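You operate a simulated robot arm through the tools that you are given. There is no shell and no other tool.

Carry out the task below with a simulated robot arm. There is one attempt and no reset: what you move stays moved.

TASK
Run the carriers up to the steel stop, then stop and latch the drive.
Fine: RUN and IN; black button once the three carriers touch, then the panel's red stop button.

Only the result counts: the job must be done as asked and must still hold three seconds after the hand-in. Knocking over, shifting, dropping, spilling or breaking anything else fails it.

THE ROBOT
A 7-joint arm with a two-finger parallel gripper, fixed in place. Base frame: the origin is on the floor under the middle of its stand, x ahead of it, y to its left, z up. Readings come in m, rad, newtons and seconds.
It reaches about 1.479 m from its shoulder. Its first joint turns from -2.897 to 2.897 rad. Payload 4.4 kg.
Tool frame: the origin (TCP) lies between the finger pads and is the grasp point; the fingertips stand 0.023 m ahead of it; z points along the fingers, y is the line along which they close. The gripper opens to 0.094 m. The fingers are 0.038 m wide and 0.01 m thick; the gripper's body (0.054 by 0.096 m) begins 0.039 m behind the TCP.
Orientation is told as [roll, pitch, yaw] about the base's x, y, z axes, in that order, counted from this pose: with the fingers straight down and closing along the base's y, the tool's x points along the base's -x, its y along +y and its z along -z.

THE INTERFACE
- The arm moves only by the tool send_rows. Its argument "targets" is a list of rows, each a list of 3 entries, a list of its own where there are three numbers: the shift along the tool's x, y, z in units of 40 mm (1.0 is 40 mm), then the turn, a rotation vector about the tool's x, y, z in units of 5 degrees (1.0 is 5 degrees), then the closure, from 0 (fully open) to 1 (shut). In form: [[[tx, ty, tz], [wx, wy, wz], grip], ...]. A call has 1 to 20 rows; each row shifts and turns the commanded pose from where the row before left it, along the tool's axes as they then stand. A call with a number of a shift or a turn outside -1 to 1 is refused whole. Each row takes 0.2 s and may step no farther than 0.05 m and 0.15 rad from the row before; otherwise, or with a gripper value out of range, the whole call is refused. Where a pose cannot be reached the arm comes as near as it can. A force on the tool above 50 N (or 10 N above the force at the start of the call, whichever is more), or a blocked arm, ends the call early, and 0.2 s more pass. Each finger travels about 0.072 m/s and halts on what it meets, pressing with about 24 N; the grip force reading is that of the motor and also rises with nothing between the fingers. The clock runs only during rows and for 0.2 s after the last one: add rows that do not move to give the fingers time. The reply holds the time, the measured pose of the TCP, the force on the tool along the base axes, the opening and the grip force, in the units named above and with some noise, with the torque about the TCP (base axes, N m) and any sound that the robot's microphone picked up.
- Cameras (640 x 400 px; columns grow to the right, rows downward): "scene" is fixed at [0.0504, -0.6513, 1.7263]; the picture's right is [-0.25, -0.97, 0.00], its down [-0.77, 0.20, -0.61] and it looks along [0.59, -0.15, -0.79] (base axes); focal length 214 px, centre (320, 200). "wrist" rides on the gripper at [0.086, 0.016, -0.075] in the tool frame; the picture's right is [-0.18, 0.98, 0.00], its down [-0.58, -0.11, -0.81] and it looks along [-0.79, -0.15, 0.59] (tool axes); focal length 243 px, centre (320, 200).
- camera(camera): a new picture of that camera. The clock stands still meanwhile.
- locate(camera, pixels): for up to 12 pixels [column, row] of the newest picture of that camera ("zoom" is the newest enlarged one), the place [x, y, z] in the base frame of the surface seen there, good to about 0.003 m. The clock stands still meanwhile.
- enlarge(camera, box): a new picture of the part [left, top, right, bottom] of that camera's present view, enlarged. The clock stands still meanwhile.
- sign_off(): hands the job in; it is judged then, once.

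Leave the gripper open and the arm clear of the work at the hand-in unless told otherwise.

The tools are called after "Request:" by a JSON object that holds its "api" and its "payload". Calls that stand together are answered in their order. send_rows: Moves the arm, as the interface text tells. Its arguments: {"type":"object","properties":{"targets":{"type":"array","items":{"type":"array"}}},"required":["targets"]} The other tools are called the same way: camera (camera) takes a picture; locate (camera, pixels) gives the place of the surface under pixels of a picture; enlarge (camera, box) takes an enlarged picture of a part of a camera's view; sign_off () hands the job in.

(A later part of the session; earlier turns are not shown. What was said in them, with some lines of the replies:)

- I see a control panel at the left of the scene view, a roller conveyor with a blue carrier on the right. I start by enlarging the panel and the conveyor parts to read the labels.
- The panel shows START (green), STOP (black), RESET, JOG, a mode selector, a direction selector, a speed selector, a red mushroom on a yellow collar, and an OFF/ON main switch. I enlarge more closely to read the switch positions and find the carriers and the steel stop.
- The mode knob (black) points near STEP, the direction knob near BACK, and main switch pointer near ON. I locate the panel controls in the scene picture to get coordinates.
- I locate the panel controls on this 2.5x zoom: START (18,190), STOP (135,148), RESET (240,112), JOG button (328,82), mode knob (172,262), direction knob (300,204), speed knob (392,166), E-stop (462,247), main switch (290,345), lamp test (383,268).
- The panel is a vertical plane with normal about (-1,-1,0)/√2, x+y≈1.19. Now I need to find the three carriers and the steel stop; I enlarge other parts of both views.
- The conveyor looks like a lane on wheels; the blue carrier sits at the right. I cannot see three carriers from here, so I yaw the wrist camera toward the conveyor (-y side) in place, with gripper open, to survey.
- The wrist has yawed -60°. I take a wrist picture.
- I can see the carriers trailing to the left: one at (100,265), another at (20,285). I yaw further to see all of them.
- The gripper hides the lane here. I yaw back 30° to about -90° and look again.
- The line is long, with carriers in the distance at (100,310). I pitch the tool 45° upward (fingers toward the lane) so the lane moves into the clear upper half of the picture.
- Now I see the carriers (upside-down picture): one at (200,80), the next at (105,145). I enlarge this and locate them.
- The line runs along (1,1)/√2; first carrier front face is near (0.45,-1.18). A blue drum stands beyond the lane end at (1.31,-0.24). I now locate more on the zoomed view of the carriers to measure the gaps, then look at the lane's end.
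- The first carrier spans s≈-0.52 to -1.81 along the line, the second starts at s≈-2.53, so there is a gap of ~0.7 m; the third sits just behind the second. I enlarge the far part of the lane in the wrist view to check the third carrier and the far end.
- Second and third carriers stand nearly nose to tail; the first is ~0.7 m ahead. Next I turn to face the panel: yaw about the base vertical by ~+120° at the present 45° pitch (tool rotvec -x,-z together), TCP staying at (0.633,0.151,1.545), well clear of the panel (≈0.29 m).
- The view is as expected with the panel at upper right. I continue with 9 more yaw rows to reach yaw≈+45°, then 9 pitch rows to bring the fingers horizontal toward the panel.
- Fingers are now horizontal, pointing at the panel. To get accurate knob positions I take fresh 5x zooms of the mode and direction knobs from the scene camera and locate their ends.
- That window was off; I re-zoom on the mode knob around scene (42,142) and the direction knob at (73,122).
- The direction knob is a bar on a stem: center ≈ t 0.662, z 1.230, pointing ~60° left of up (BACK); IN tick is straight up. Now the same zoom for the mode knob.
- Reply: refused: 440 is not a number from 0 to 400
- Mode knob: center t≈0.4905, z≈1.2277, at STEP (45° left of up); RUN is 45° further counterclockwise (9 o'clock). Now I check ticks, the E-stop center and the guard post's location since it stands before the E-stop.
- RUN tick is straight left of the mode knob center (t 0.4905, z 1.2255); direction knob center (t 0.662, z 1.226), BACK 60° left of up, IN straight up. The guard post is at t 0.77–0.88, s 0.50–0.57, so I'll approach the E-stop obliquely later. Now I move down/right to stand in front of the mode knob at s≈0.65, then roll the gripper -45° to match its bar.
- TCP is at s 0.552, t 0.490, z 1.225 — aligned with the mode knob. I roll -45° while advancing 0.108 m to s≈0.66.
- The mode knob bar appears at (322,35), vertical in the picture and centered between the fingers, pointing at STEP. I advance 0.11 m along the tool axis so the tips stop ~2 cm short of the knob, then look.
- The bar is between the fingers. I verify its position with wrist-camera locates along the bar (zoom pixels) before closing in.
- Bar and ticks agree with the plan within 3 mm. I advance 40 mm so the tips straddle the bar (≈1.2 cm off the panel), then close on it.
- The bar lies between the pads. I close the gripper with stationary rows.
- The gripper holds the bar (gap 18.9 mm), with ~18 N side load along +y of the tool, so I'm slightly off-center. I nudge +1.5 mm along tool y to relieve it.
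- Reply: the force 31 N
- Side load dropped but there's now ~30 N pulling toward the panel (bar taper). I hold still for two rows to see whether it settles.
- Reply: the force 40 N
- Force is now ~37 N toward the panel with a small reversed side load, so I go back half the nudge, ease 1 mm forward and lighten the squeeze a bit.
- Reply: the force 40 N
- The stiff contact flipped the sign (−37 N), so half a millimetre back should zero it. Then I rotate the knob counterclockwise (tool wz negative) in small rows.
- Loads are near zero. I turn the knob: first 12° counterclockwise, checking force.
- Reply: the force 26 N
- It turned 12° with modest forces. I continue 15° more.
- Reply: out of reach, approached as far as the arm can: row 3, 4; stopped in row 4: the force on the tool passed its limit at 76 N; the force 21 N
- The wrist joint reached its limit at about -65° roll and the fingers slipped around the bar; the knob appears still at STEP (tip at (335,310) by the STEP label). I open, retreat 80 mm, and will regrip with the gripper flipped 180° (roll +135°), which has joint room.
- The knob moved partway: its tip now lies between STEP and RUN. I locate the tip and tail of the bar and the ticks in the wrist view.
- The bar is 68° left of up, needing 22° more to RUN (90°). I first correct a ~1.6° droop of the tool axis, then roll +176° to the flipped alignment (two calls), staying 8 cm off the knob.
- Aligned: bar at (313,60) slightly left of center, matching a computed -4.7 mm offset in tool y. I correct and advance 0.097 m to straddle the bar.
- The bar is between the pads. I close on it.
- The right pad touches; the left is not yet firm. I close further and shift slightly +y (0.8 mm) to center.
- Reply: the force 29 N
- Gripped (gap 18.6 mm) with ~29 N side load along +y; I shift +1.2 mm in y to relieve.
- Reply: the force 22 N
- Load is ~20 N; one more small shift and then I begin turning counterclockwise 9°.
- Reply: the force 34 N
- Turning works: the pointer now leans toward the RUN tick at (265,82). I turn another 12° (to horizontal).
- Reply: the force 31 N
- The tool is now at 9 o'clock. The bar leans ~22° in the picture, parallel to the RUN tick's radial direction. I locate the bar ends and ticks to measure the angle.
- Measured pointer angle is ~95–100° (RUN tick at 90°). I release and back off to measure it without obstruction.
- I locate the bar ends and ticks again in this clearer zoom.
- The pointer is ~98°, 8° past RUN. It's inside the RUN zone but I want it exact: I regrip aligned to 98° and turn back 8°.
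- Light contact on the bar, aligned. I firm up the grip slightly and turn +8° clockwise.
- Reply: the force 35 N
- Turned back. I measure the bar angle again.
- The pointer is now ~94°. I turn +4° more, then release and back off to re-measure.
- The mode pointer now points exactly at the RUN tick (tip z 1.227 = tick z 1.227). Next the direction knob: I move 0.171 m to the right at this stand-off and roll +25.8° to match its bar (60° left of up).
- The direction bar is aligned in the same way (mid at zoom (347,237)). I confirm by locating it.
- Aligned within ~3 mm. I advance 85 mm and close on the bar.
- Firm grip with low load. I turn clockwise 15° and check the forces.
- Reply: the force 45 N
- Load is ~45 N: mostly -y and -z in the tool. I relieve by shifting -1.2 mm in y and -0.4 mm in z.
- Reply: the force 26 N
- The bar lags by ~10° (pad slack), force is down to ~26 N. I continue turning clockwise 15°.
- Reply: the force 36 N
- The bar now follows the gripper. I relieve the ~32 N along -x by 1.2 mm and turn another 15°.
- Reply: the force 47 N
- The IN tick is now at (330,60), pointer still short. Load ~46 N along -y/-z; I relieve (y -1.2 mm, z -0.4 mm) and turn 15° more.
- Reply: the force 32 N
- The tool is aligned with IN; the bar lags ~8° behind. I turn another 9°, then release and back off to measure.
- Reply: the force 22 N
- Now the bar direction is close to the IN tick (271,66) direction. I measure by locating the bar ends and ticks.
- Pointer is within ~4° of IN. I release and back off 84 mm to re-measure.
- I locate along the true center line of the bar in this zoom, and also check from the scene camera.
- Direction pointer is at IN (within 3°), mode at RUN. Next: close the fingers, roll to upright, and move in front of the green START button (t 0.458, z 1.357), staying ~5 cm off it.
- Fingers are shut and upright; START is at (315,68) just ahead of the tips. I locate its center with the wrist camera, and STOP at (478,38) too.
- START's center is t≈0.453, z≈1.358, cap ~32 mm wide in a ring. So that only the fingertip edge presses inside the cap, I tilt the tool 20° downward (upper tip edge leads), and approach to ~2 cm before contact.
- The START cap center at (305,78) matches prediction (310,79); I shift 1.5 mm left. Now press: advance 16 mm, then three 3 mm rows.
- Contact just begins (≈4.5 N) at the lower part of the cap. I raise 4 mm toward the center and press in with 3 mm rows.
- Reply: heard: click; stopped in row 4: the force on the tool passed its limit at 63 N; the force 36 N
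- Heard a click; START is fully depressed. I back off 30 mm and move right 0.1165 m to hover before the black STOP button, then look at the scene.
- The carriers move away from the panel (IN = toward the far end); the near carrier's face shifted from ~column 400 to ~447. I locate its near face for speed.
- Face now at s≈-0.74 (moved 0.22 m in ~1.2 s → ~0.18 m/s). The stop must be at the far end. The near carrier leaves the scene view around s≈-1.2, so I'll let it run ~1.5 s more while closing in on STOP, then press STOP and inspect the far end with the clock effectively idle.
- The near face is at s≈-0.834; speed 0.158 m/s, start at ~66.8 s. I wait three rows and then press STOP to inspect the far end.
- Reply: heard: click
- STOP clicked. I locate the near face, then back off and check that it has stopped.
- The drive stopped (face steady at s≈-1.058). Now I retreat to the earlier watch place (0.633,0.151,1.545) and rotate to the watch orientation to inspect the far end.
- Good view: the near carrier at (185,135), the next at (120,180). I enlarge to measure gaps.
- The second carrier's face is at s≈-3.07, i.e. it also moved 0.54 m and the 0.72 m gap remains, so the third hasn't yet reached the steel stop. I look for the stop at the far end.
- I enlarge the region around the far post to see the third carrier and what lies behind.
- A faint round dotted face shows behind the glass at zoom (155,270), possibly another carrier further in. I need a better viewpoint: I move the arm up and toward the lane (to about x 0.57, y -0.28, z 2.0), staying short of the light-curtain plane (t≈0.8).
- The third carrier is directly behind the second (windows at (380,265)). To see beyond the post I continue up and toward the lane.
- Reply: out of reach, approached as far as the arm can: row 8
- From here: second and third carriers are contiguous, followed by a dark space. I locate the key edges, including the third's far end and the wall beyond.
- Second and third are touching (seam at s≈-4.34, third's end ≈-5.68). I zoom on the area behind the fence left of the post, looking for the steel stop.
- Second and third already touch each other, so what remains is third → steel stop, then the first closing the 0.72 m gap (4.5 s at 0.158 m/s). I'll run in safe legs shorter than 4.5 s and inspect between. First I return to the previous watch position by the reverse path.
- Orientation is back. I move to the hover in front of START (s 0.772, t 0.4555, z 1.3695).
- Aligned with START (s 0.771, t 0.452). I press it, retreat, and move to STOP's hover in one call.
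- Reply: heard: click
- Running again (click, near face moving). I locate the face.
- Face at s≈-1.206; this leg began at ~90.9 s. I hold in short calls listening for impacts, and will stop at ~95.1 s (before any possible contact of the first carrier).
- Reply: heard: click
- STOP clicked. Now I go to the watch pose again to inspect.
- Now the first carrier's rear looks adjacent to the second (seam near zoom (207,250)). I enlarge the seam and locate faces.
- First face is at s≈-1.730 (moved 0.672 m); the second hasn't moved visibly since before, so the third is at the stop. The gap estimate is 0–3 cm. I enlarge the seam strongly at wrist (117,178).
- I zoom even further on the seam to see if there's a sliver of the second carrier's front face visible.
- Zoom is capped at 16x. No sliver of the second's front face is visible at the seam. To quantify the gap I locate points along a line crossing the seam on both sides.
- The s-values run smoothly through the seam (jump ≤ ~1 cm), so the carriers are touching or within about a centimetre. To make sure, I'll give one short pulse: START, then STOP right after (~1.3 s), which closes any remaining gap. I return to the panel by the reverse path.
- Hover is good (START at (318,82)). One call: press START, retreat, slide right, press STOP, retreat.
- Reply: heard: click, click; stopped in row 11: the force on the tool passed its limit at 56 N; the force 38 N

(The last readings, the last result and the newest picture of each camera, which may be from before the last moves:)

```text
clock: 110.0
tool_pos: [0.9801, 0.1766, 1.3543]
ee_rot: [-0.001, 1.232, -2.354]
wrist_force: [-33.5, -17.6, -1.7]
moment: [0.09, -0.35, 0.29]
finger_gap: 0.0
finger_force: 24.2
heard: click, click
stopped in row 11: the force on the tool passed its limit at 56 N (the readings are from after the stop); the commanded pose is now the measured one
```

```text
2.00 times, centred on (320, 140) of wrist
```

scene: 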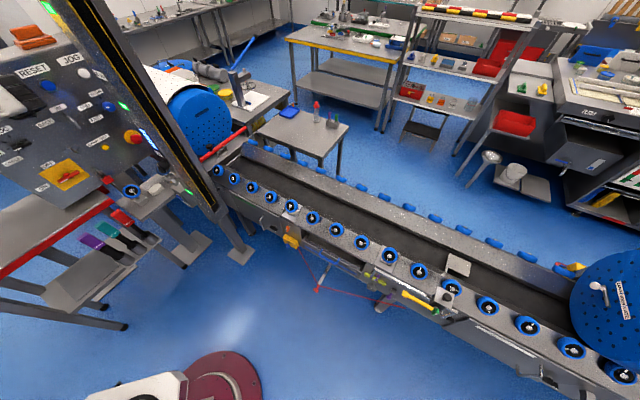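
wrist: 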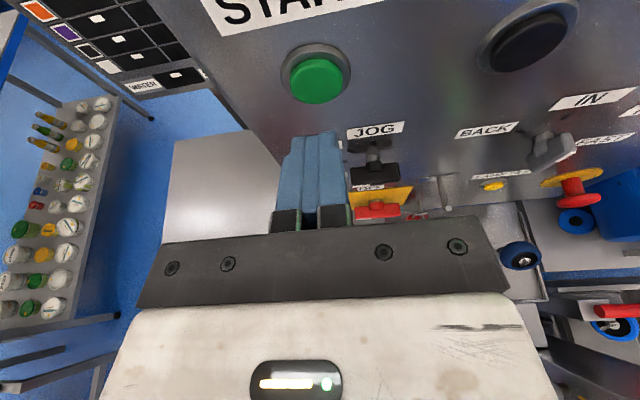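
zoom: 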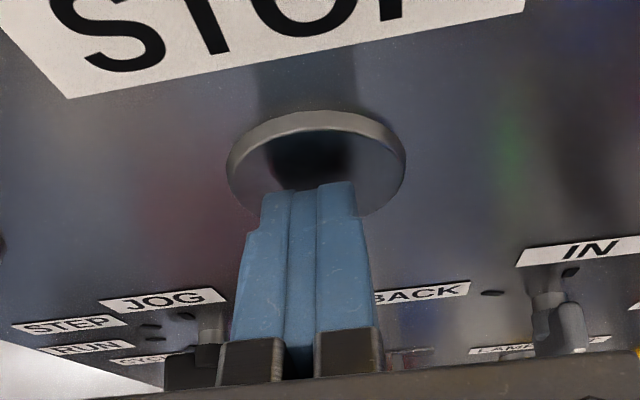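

Both clicks heard (START, then STOP). I retreat to the watch pose to verify the result before latching the E-stop.

Request:
{"api": "send_rows", "payload": {"targets": [[[0, 0, -0.8], [0, 0, 0], 1], [[0.289, -0.721, -0.876], [0, 0, 0], 1], [[0.289, -0.721, -0.876], [0, 0, 0], 1], [[0.289, -0.721, -0.876], [0, 0, 0], 1], [[0.289, -0.721, -0.876], [0, 0, 0], 1], [[0.289, -0.721, -0.876], [0, 0, 0], 1], [[0.289, -0.721, -0.876], [0, 0, 0], 1], [[0.289, -0.721, -0.876], [0, 0, 0], 1], [[0.289, -0.721, -0.876], [0, 0, 0], 1]]}}

Request:
{"api": "send_rows", "payload": {"targets": [[[0, 0, 0], [0.145, -0.978, -0.654], 1], [[0, 0, 0], [0.145, -0.978, -0.654], 1], [[0, 0, 0], [0.145, -0.978, -0.654], 1], [[0, 0, 0], [0.145, -0.978, -0.654], 1], [[0, 0, 0], [0.145, -0.978, -0.654], 1], [[0, 0, 0], [0.145, -0.978, -0.654], 1], [[0, 0, 0], [0.145, -0.978, -0.654], 1], [[0, 0, 0], [0.145, -0.978, -0.654], 1], [[0, 0, 0], [0.145, -0.978, -0.654], 1], [[0, 0, 0], [0.145, -0.978, -0.654], 1], [[0, 0, 0], [0.145, -0.978, -0.654], 1], [[0, 0, 0], [0.145, -0.978, -0.654], 1], [[0, 0, 0], [0.145, -0.978, -0.654], 1], [[0, 0, 0], [0.145, -0.978, -0.654], 1], [[0, 0, 0], [0.145, -0.978, -0.654], 1], [[0, 0, 0], [0.145, -0.978, -0.654], 1], [[0, 0, 0], [0.145, -0.978, -0.654], 1], [[0, 0, 0], [0.145, -0.978, -0.654], 1], [[0, 0, 0], [0.145, -0.978, -0.654], 1], [[0, 0, 0], [0.145, -0.978, -0.654], 1]]}}

Request:
{"api": "camera", "payload": {"camera": "wrist"}}

Request:
{"api": "locate", "payload": {"camera": "wrist", "pixels": [[175, 150], [165, 145], [185, 165], [160, 160], [180, 140], [170, 155]]}}

Request:
{"api": "enlarge", "payload": {"camera": "wrist", "box": [80, 100, 220, 220]}}

```text
clock: 112.0
tool_pos: [0.6348, 0.1518, 1.5441]
ee_rot: [-0.008, 1.229, -2.36]
wrist_force: [0.8, -0.3, -1.4]
moment: [0.03, -0.02, 0.01]
finger_gap: 0.0001
finger_force: 23.4
```

```text
clock: 116.2
tool_pos: [0.6342, 0.153, 1.5478]
ee_rot: [0.075, -0.694, -1.385]
wrist_force: [-0.1, -0.3, -0.2]
moment: [0.02, 0.02, 0.01]
finger_gap: 0.0
finger_force: 23.9
```

```text
taken
```

wrist: 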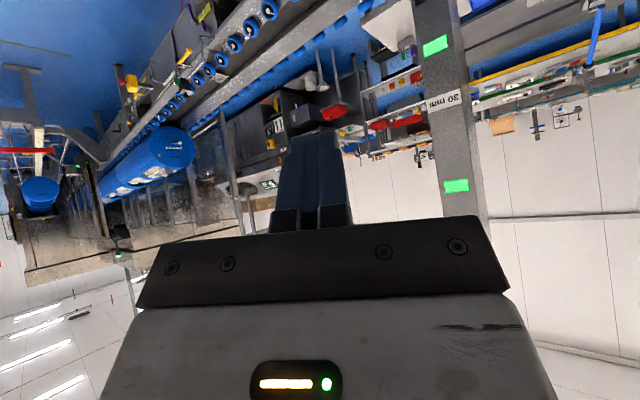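

```text
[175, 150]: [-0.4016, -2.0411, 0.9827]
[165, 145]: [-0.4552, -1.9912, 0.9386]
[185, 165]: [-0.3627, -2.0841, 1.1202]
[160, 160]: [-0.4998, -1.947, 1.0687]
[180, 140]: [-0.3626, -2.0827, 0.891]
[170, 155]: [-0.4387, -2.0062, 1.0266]
```

```text
3.33 times, centred on (150, 160) of wrist
```

zoom: 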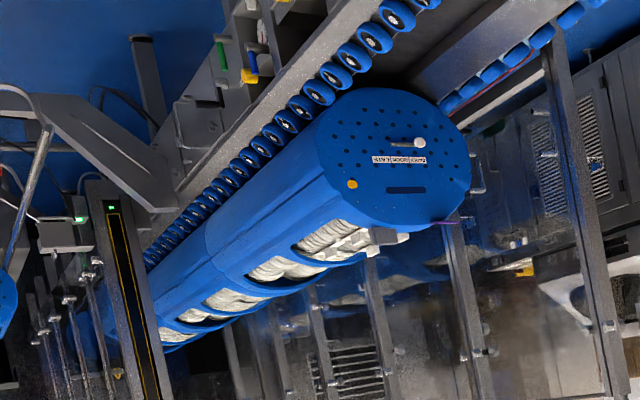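

The near face is still at s≈-1.730 after the pulse, so all three are tight against the stop; the drive is stopped. Next: the red mushroom on the panel (t≈0.80, z≈1.066). I rotate back, untilt and yaw -40° so I can approach it from the left, clear of the guard post.

Request:
{"api": "send_rows", "payload": {"targets": [[[0, 0, 0], [-0.145, 0.978, 0.654], 1], [[0, 0, 0], [-0.145, 0.978, 0.654], 1], [[0, 0, 0], [-0.145, 0.978, 0.654], 1], [[0, 0, 0], [-0.145, 0.978, 0.654], 1], [[0, 0, 0], [-0.145, 0.978, 0.654], 1], [[0, 0, 0], [-0.145, 0.978, 0.654], 1], [[0, 0, 0], [-0.145, 0.978, 0.654], 1], [[0, 0, 0], [-0.145, 0.978, 0.654], 1], [[0, 0, 0], [-0.145, 0.978, 0.654], 1], [[0, 0, 0], [-0.145, 0.978, 0.654], 1], [[0, 0, 0], [-0.145, 0.978, 0.654], 1], [[0, 0, 0], [-0.145, 0.978, 0.654], 1], [[0, 0, 0], [-0.145, 0.978, 0.654], 1], [[0, 0, 0], [-0.145, 0.978, 0.654], 1], [[0, 0, 0], [-0.145, 0.978, 0.654], 1], [[0, 0, 0], [-0.145, 0.978, 0.654], 1], [[0, 0, 0], [-0.145, 0.978, 0.654], 1], [[0, 0, 0], [-0.145, 0.978, 0.654], 1], [[0, 0, 0], [-0.145, 0.978, 0.654], 1], [[0, 0, 0], [-0.145, 0.978, 0.654], 1]]}}

Request:
{"api": "send_rows", "payload": {"targets": [[[0, 0, 0], [0, 0.975, 0], 1], [[0, 0, 0], [0, 0.975, 0], 1], [[0, 0, 0], [0, 0.975, 0], 1], [[0, 0, 0], [0, 0.975, 0], 1], [[0, 0, 0], [-1, 0, 0], 1], [[0, 0, 0], [-1, 0, 0], 1], [[0, 0, 0], [-1, 0, 0], 1], [[0, 0, 0], [-1, 0, 0], 1], [[0, 0, 0], [-1, 0, 0], 1], [[0, 0, 0], [-1, 0, 0], 1], [[0, 0, 0], [-1, 0, 0], 1], [[0, 0, 0], [-1, 0, 0], 1]]}}

Request:
{"api": "camera", "payload": {"camera": "wrist"}}

Request:
{"api": "camera", "payload": {"camera": "scene"}}

```text
clock: 120.5
tool_pos: [0.633, 0.1529, 1.5473]
ee_rot: [0.0, 1.231, -2.355]
wrist_force: [0.2, -0.4, -0.4]
moment: [0.0, -0.01, 0.03]
finger_gap: 0.0
finger_force: 23.9
```

```text
clock: 123.0
tool_pos: [0.633, 0.1521, 1.5463]
ee_rot: [-2.454, 1.572, 0.777]
wrist_force: [-0.1, 0.4, -0.8]
moment: [-0.01, 0.0, 0.02]
finger_gap: 0.0
finger_force: 23.9
```

```text
taken
```

wrist: 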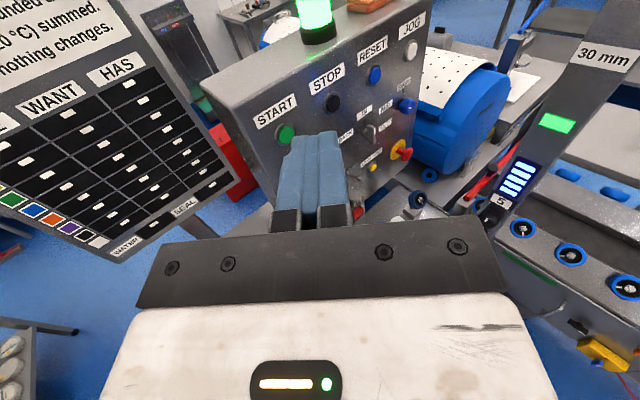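

```text
taken
```

scene: 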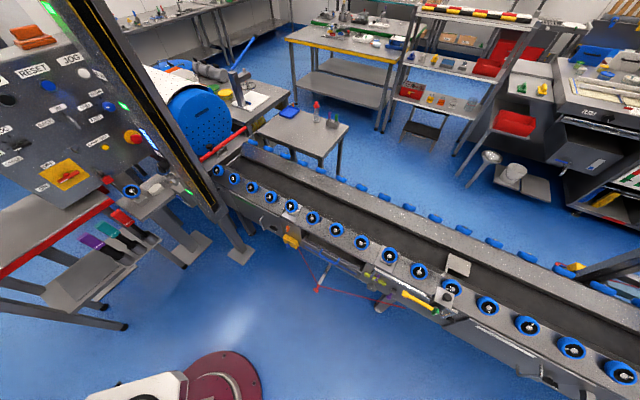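

I see the E-stop at (402,152) and the post at right. I move toward a pre-position left-front of the E-stop (x 1.00, y -0.01, z 1.066) in two stages, checking the view.

Request:
{"api": "send_rows", "payload": {"targets": [[[-0.857, 0.353, 0.634], [0, 0, 0], 1], [[-0.857, 0.353, 0.634], [0, 0, 0], 1], [[-0.857, 0.353, 0.634], [0, 0, 0], 1], [[-0.857, 0.353, 0.634], [0, 0, 0], 1], [[-0.857, 0.353, 0.634], [0, 0, 0], 1], [[-0.857, 0.353, 0.634], [0, 0, 0], 1], [[-0.857, 0.353, 0.634], [0, 0, 0], 1], [[-0.857, 0.353, 0.634], [0, 0, 0], 1], [[-0.857, 0.353, 0.634], [0, 0, 0], 1]]}}

Request:
{"api": "camera", "payload": {"camera": "wrist"}}

Request:
{"api": "camera", "payload": {"camera": "scene"}}

```text
clock: 125.0
tool_pos: [0.8702, 0.0782, 1.244]
ee_rot: [1.23, 1.567, -1.844]
wrist_force: [-0.7, -0.8, 0.6]
moment: [0.03, 0.04, 0.02]
finger_gap: 0.0
finger_force: 24.0
out of reach, approached as far as the arm can: row 7, 8, 9
```

```text
taken
```

wrist: 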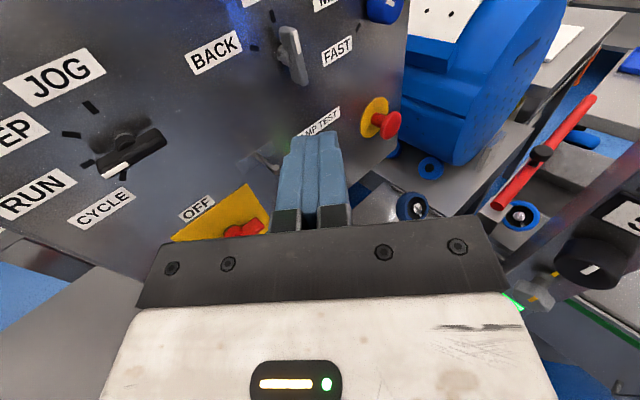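

```text
taken
```

scene: 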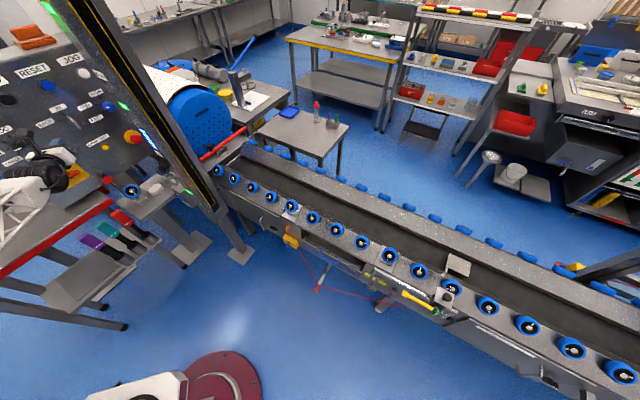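

The arm reports a reach limit (some wrist joint) in this roll. I roll the gripper -90° in place (camera to the left side), which should be mid-range, then continue.

Request:
{"api": "send_rows", "payload": {"targets": [[[0, 0, 0], [0, 0, -1], 1], [[0, 0, 0], [0, 0, -1], 1], [[0, 0, 0], [0, 0, -1], 1], [[0, 0, 0], [0, 0, -1], 1], [[0, 0, 0], [0, 0, -1], 1], [[0, 0, 0], [0, 0, -1], 1], [[0, 0, 0], [0, 0, -1], 1], [[0, 0, 0], [0, 0, -1], 1], [[0, 0, 0], [0, 0, -1], 1], [[0, 0, 0], [0, 0, -1], 1], [[0, 0, 0], [0, 0, -1], 1], [[0, 0, 0], [0, 0, -1], 1], [[0, 0, 0], [0, 0, -1], 1], [[0, 0, 0], [0, 0, -1], 1], [[0, 0, 0], [0, 0, -1], 1], [[0, 0, 0], [0, 0, -1], 1], [[0, 0, 0], [0, 0, -1], 1], [[0, 0, 0], [0, 0, -1], 1]]}}

Request:
{"api": "camera", "payload": {"camera": "wrist"}}

```text
clock: 128.8
tool_pos: [0.8697, 0.0799, 1.2421]
ee_rot: [1.571, -0.001, -1.481]
wrist_force: [0.5, 0.4, -0.5]
moment: [0.02, 0.01, 0.03]
finger_gap: 0.0
finger_force: 23.6
```

```text
taken
```

wrist: 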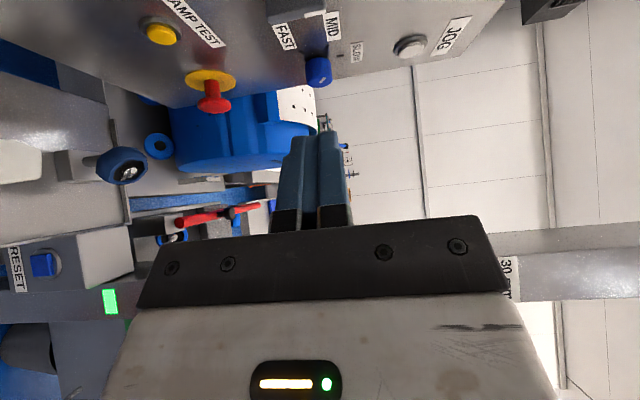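

Now the E-stop is seen at (212,95) (image right = up). I locate it precisely.

Request:
{"api": "enlarge", "payload": {"camera": "wrist", "box": [160, 50, 270, 150]}}

Request:
{"api": "locate", "payload": {"camera": "zoom", "pixels": [[310, 180], [290, 200], [340, 205], [312, 205], [312, 225], [250, 130], [370, 130], [310, 90]]}}

```text
4.00 times, centred on (215, 100) of wrist
```

zoom: 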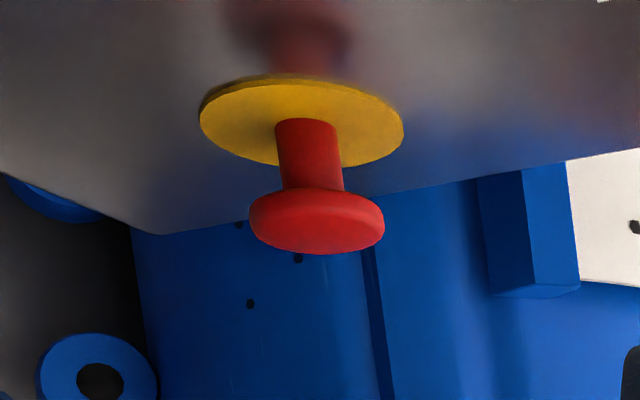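

```text
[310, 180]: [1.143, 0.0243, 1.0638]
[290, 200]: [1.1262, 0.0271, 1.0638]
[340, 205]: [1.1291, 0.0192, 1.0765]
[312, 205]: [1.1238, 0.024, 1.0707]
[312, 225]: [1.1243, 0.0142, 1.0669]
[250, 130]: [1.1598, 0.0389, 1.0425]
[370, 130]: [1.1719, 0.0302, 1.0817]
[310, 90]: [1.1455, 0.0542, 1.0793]
```

E-stop axis: t≈0.80, z≈1.066, front face s≈0.8045. I move to a point ~4.5 cm in front of it (s 0.73, t 0.79, z 1.066), with the hand trailing to the left of the post.

Request:
{"api": "send_rows", "payload": {"targets": [[[-0.5007, -0.629, 0.69], [0, 0, 0], 1], [[-0.5007, -0.629, 0.69], [0, 0, 0], 1], [[-0.5007, -0.629, 0.69], [0, 0, 0], 1], [[-0.5007, -0.629, 0.69], [0, 0, 0], 1], [[-0.5007, -0.629, 0.69], [0, 0, 0], 1], [[-0.5007, -0.629, 0.69], [0, 0, 0], 1], [[-0.5007, -0.629, 0.69], [0, 0, 0], 1]]}}

Request:
{"api": "camera", "payload": {"camera": "wrist"}}

Request:
{"api": "camera", "payload": {"camera": "scene"}}

```text
clock: 130.4
tool_pos: [1.0765, -0.0421, 1.0696]
ee_rot: [1.573, 0.001, -1.479]
wrist_force: [-0.8, -0.7, 0.9]
moment: [-0.03, 0.06, 0.01]
finger_gap: 0.0
finger_force: 23.9
```

```text
taken
```

wrist: 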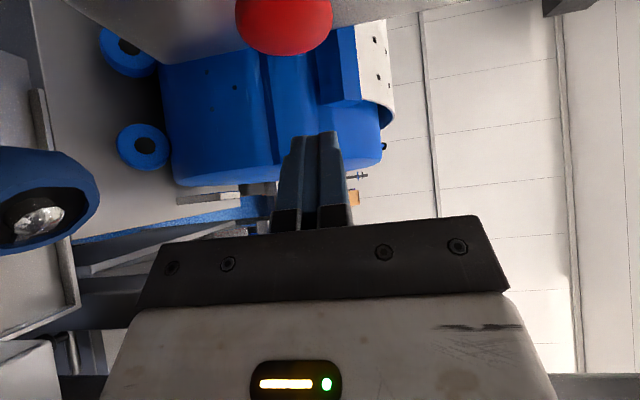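

```text
taken
```

scene: 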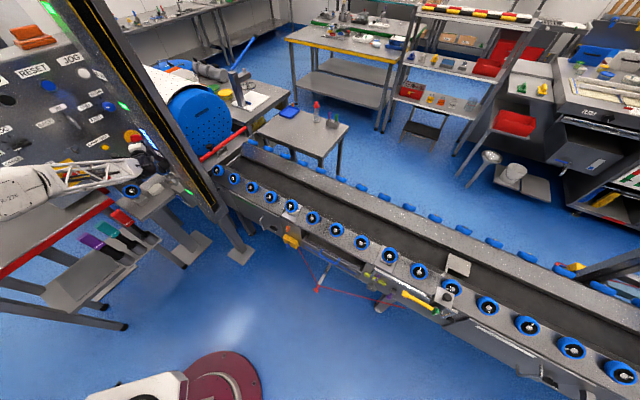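

The red head is at (285,25). I locate it again from here to fine-tune.

Request:
{"api": "locate", "payload": {"camera": "wrist", "pixels": [[285, 20], [285, 35], [265, 25], [305, 25], [285, 48], [245, 20], [325, 15]]}}

Request:
{"api": "enlarge", "payload": {"camera": "wrist", "box": [200, 0, 400, 160]}}

```text
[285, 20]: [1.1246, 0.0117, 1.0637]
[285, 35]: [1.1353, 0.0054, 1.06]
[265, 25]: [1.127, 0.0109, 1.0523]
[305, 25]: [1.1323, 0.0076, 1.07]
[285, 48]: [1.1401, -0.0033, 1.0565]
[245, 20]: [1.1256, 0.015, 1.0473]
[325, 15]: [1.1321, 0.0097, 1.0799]
```

```text
2.50 times, centred on (300, 80) of wrist
```

zoom: 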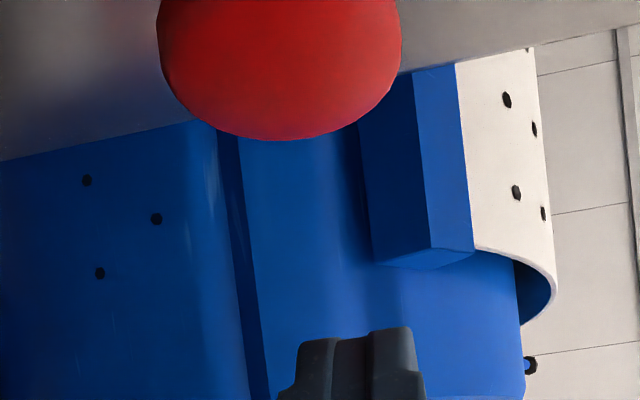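

Head center: t≈0.798, z≈1.0635. I close in along the panel normal and begin pressing in 4 mm rows.

Request:
{"api": "send_rows", "payload": {"targets": [[[0.1975, -0.045, 0.3725], [0, 0, 0], 1], [[0.1975, -0.045, 0.3725], [0, 0, 0], 1], [[0.064, 0, 0.077], [0, 0, 0], 1], [[0.064, 0, 0.077], [0, 0, 0], 1], [[0.064, 0, 0.077], [0, 0, 0], 1]]}}

Request:
{"api": "enlarge", "payload": {"camera": "wrist", "box": [200, 0, 400, 160]}}

```text
clock: 131.7
tool_pos: [1.1121, -0.0148, 1.0626]
ee_rot: [1.568, 0.002, -1.479]
wrist_force: [-1.4, -1.9, 0.2]
moment: [0.01, 0.04, -0.01]
finger_gap: 0.0
finger_force: 23.9
```

```text
2.50 times, centred on (300, 80) of wrist
```

zoom: 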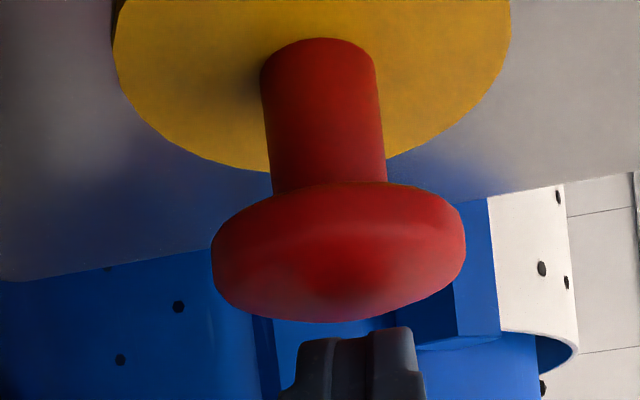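

The tip is right at the mushroom head. I keep pressing along the panel normal.

Request:
{"api": "send_rows", "payload": {"targets": [[[0.064, 0, 0.077], [0, 0, 0], 1], [[0.064, 0, 0.077], [0, 0, 0], 1], [[0.064, 0, 0.077], [0, 0, 0], 1]]}}

Request:
{"api": "enlarge", "payload": {"camera": "wrist", "box": [200, 0, 400, 160]}}

```text
clock: 132.4
tool_pos: [1.1198, -0.0053, 1.0629]
ee_rot: [1.571, 0.0, -1.48]
wrist_force: [0.0, -0.3, -0.1]
moment: [0.02, 0.02, 0.04]
finger_gap: 0.0
finger_force: 23.8
heard: click
```

```text
2.50 times, centred on (300, 80) of wrist
```

zoom: 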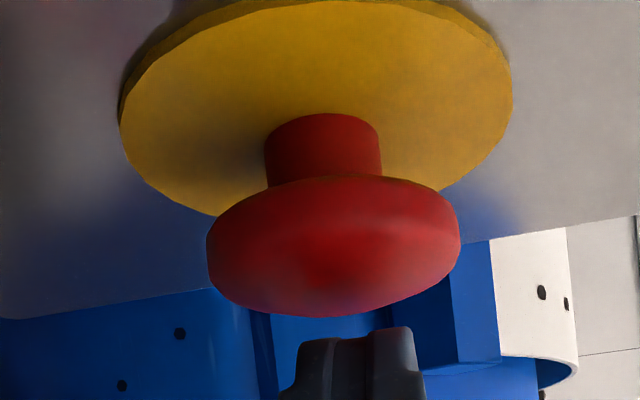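

Click, and the mushroom is now visibly in (shorter stem) with no force left on the tool — it latched. I back off 40 mm and check that it stays in.

Request:
{"api": "send_rows", "payload": {"targets": [[[-0.32, 0, -0.385], [0, 0, 0], 1], [[-0.32, 0, -0.385], [0, 0, 0], 1], [[0, 0, 0], [0, 0, 0], 1]]}}

Request:
{"api": "enlarge", "payload": {"camera": "wrist", "box": [200, 0, 400, 160]}}

Request:
{"api": "camera", "payload": {"camera": "scene"}}

```text
clock: 133.2
tool_pos: [1.0908, -0.0345, 1.0609]
ee_rot: [1.572, 0.001, -1.479]
wrist_force: [0.1, 0.2, 0.3]
moment: [-0.02, 0.03, 0.0]
finger_gap: 0.0001
finger_force: 23.9
```

```text
2.50 times, centred on (300, 80) of wrist
```

zoom: 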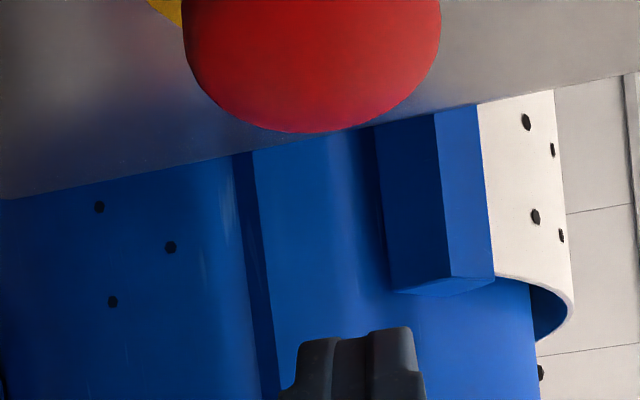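

```text
taken
```

scene: 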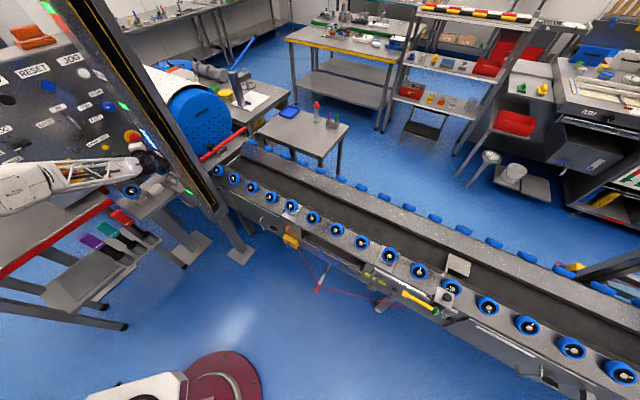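

I locate the head to confirm it's in, then reverse out along the path I came, opening the gripper.

Request:
{"api": "camera", "payload": {"camera": "wrist"}}

Request:
{"api": "locate", "payload": {"camera": "wrist", "pixels": [[300, 20], [310, 35], [290, 30], [320, 20]]}}

Request:
{"api": "send_rows", "payload": {"targets": [[[0.5007, 0.629, -0.69], [0, 0, 0], 1], [[0.5007, 0.629, -0.69], [0, 0, 0], 1], [[0.5007, 0.629, -0.69], [0, 0, 0], 1], [[0.5007, 0.629, -0.69], [0, 0, 0], 0.5], [[0.5007, 0.629, -0.69], [0, 0, 0], 0], [[0.5007, 0.629, -0.69], [0, 0, 0], 0], [[0.5007, 0.629, -0.69], [0, 0, 0], 0], [[0, 0, -0.9], [0, 0, 0], 0], [[0, 0, -0.9], [0, 0, 0], 0], [[0, 0, -0.9], [0, 0, 0], 0], [[0, 0, -0.9], [0, 0, 0], 0], [[0, 0, -0.9], [0, 0, 0], 0]]}}

Request:
{"api": "camera", "payload": {"camera": "scene"}}

Request:
{"api": "camera", "payload": {"camera": "wrist"}}

```text
taken
```

wrist: 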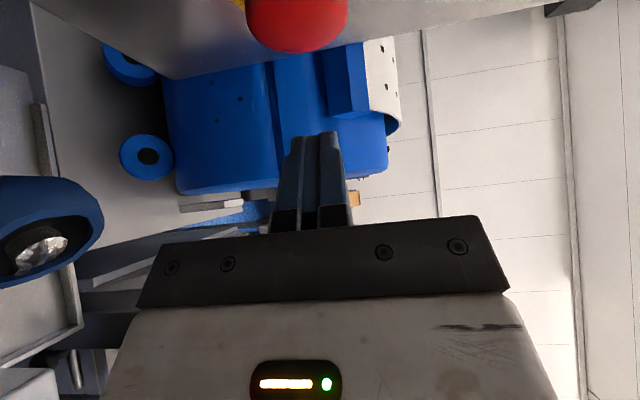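

```text
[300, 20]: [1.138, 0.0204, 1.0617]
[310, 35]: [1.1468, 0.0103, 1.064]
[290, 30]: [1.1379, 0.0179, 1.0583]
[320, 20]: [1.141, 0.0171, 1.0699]
```

```text
clock: 135.8
tool_pos: [0.7092, 0.07, 1.2388]
ee_rot: [1.569, 0.0, -1.48]
wrist_force: [0.4, -0.1, -0.3]
moment: [-0.03, 0.01, 0.04]
finger_gap: 0.094
finger_force: 0.0
```

```text
taken
```

scene: 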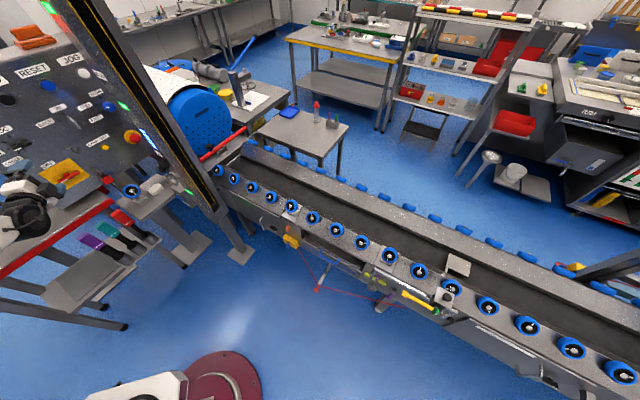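

```text
taken
```

wrist: 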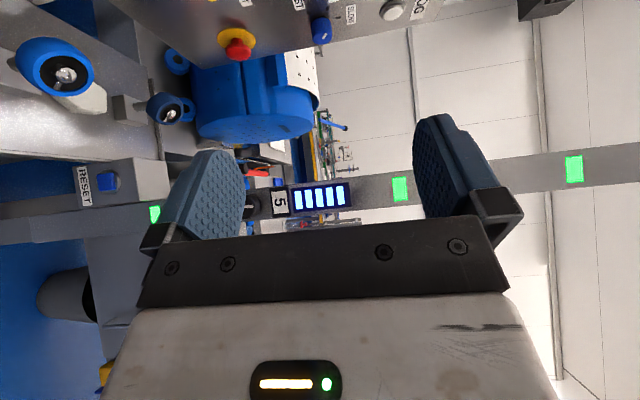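

The head now sits at s≈0.819 (was 0.805): latched in. Arm is backing away with the gripper open. I check the whole panel once more in the scene view.

Request:
{"api": "enlarge", "payload": {"camera": "scene", "box": [0, 40, 160, 200]}}

Request:
{"api": "enlarge", "payload": {"camera": "scene", "box": [100, 110, 160, 150]}}

```text
2.50 times, centred on (80, 120) of scene
```

zoom: 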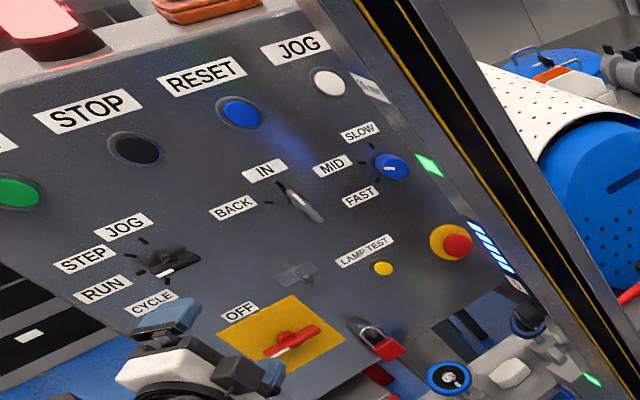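

```text
10.00 times, centred on (130, 130) of scene
```

zoom: 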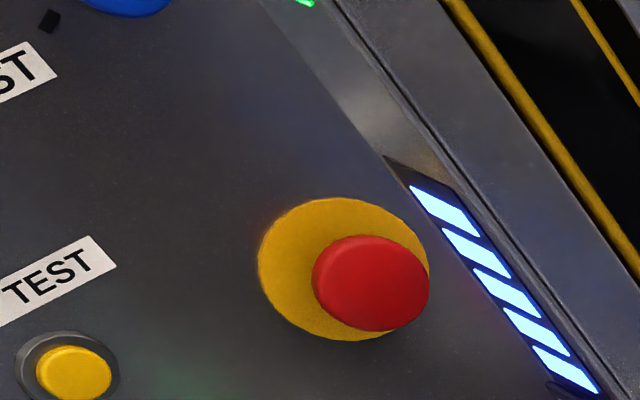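

The stack light is now red (drive latched off), mode at RUN, direction at IN, mushroom in. I raise the arm a bit further clear with the gripper open.

Request:
{"api": "send_rows", "payload": {"targets": [[[0, 0.9, -0.4], [0, 0, 0], 0], [[0, 0.9, -0.4], [0, 0, 0], 0], [[0, 0.9, -0.4], [0, 0, 0], 0], [[0, 0.9, -0.4], [0, 0, 0], 0], [[0, 0.9, -0.4], [0, 0, 0], 0], [[0, 0, 0], [0, 0, 0], 0]]}}

Request:
{"api": "enlarge", "payload": {"camera": "scene", "box": [0, 0, 200, 200]}}

```text
clock: 137.2
tool_pos: [0.6284, 0.0613, 1.4201]
ee_rot: [1.569, -0.001, -1.48]
wrist_force: [0.2, -0.6, 0.7]
moment: [-0.07, 0.04, 0.0]
finger_gap: 0.0939
finger_force: 0.0
```

```text
2.00 times, centred on (100, 100) of scene
```

zoom: 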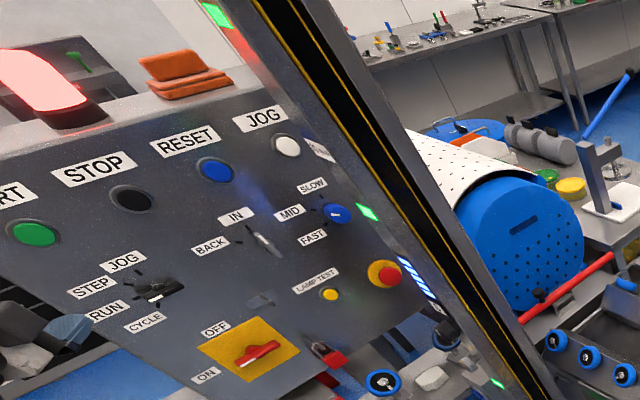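

The selectors read RUN and IN. The carriers are tight against the stop, the drive is stopped, and the red stop is latched with the lamp red. The arm is clear and the gripper open, so I hand in.

Request:
{"api": "sign_off", "payload": {}}

```text
The job is handed in.
```

The three carriers are up against the steel stop, and the drive is stopped and latched. I've handed the job in but have no verdict yet.

- **Selectors:** the mode knob is at RUN and the direction knob is at IN. I left the speed at MID, as I found it.
- **Carriers:** the carriers run away from the panel, and the steel stop itself is hidden from the cameras. I ran the drive in two stretches and looked at the carriers after each one. The second and third were nose to tail, and the first closed up to the second.
- **Touch check:** I then ran the drive for about 1.3 seconds more, and the first carrier didn't move. I take that as all three touching and blocked by the stop.
- **Black STOP button:** I pressed it three times in all: after each of the two stretches and after the short check.
- **Red stop button:** it clicked in and stayed in, and the panel lamp changed from green to red.

The arm is back from the panel with the gripper open, and I saw nothing else knocked or moved.
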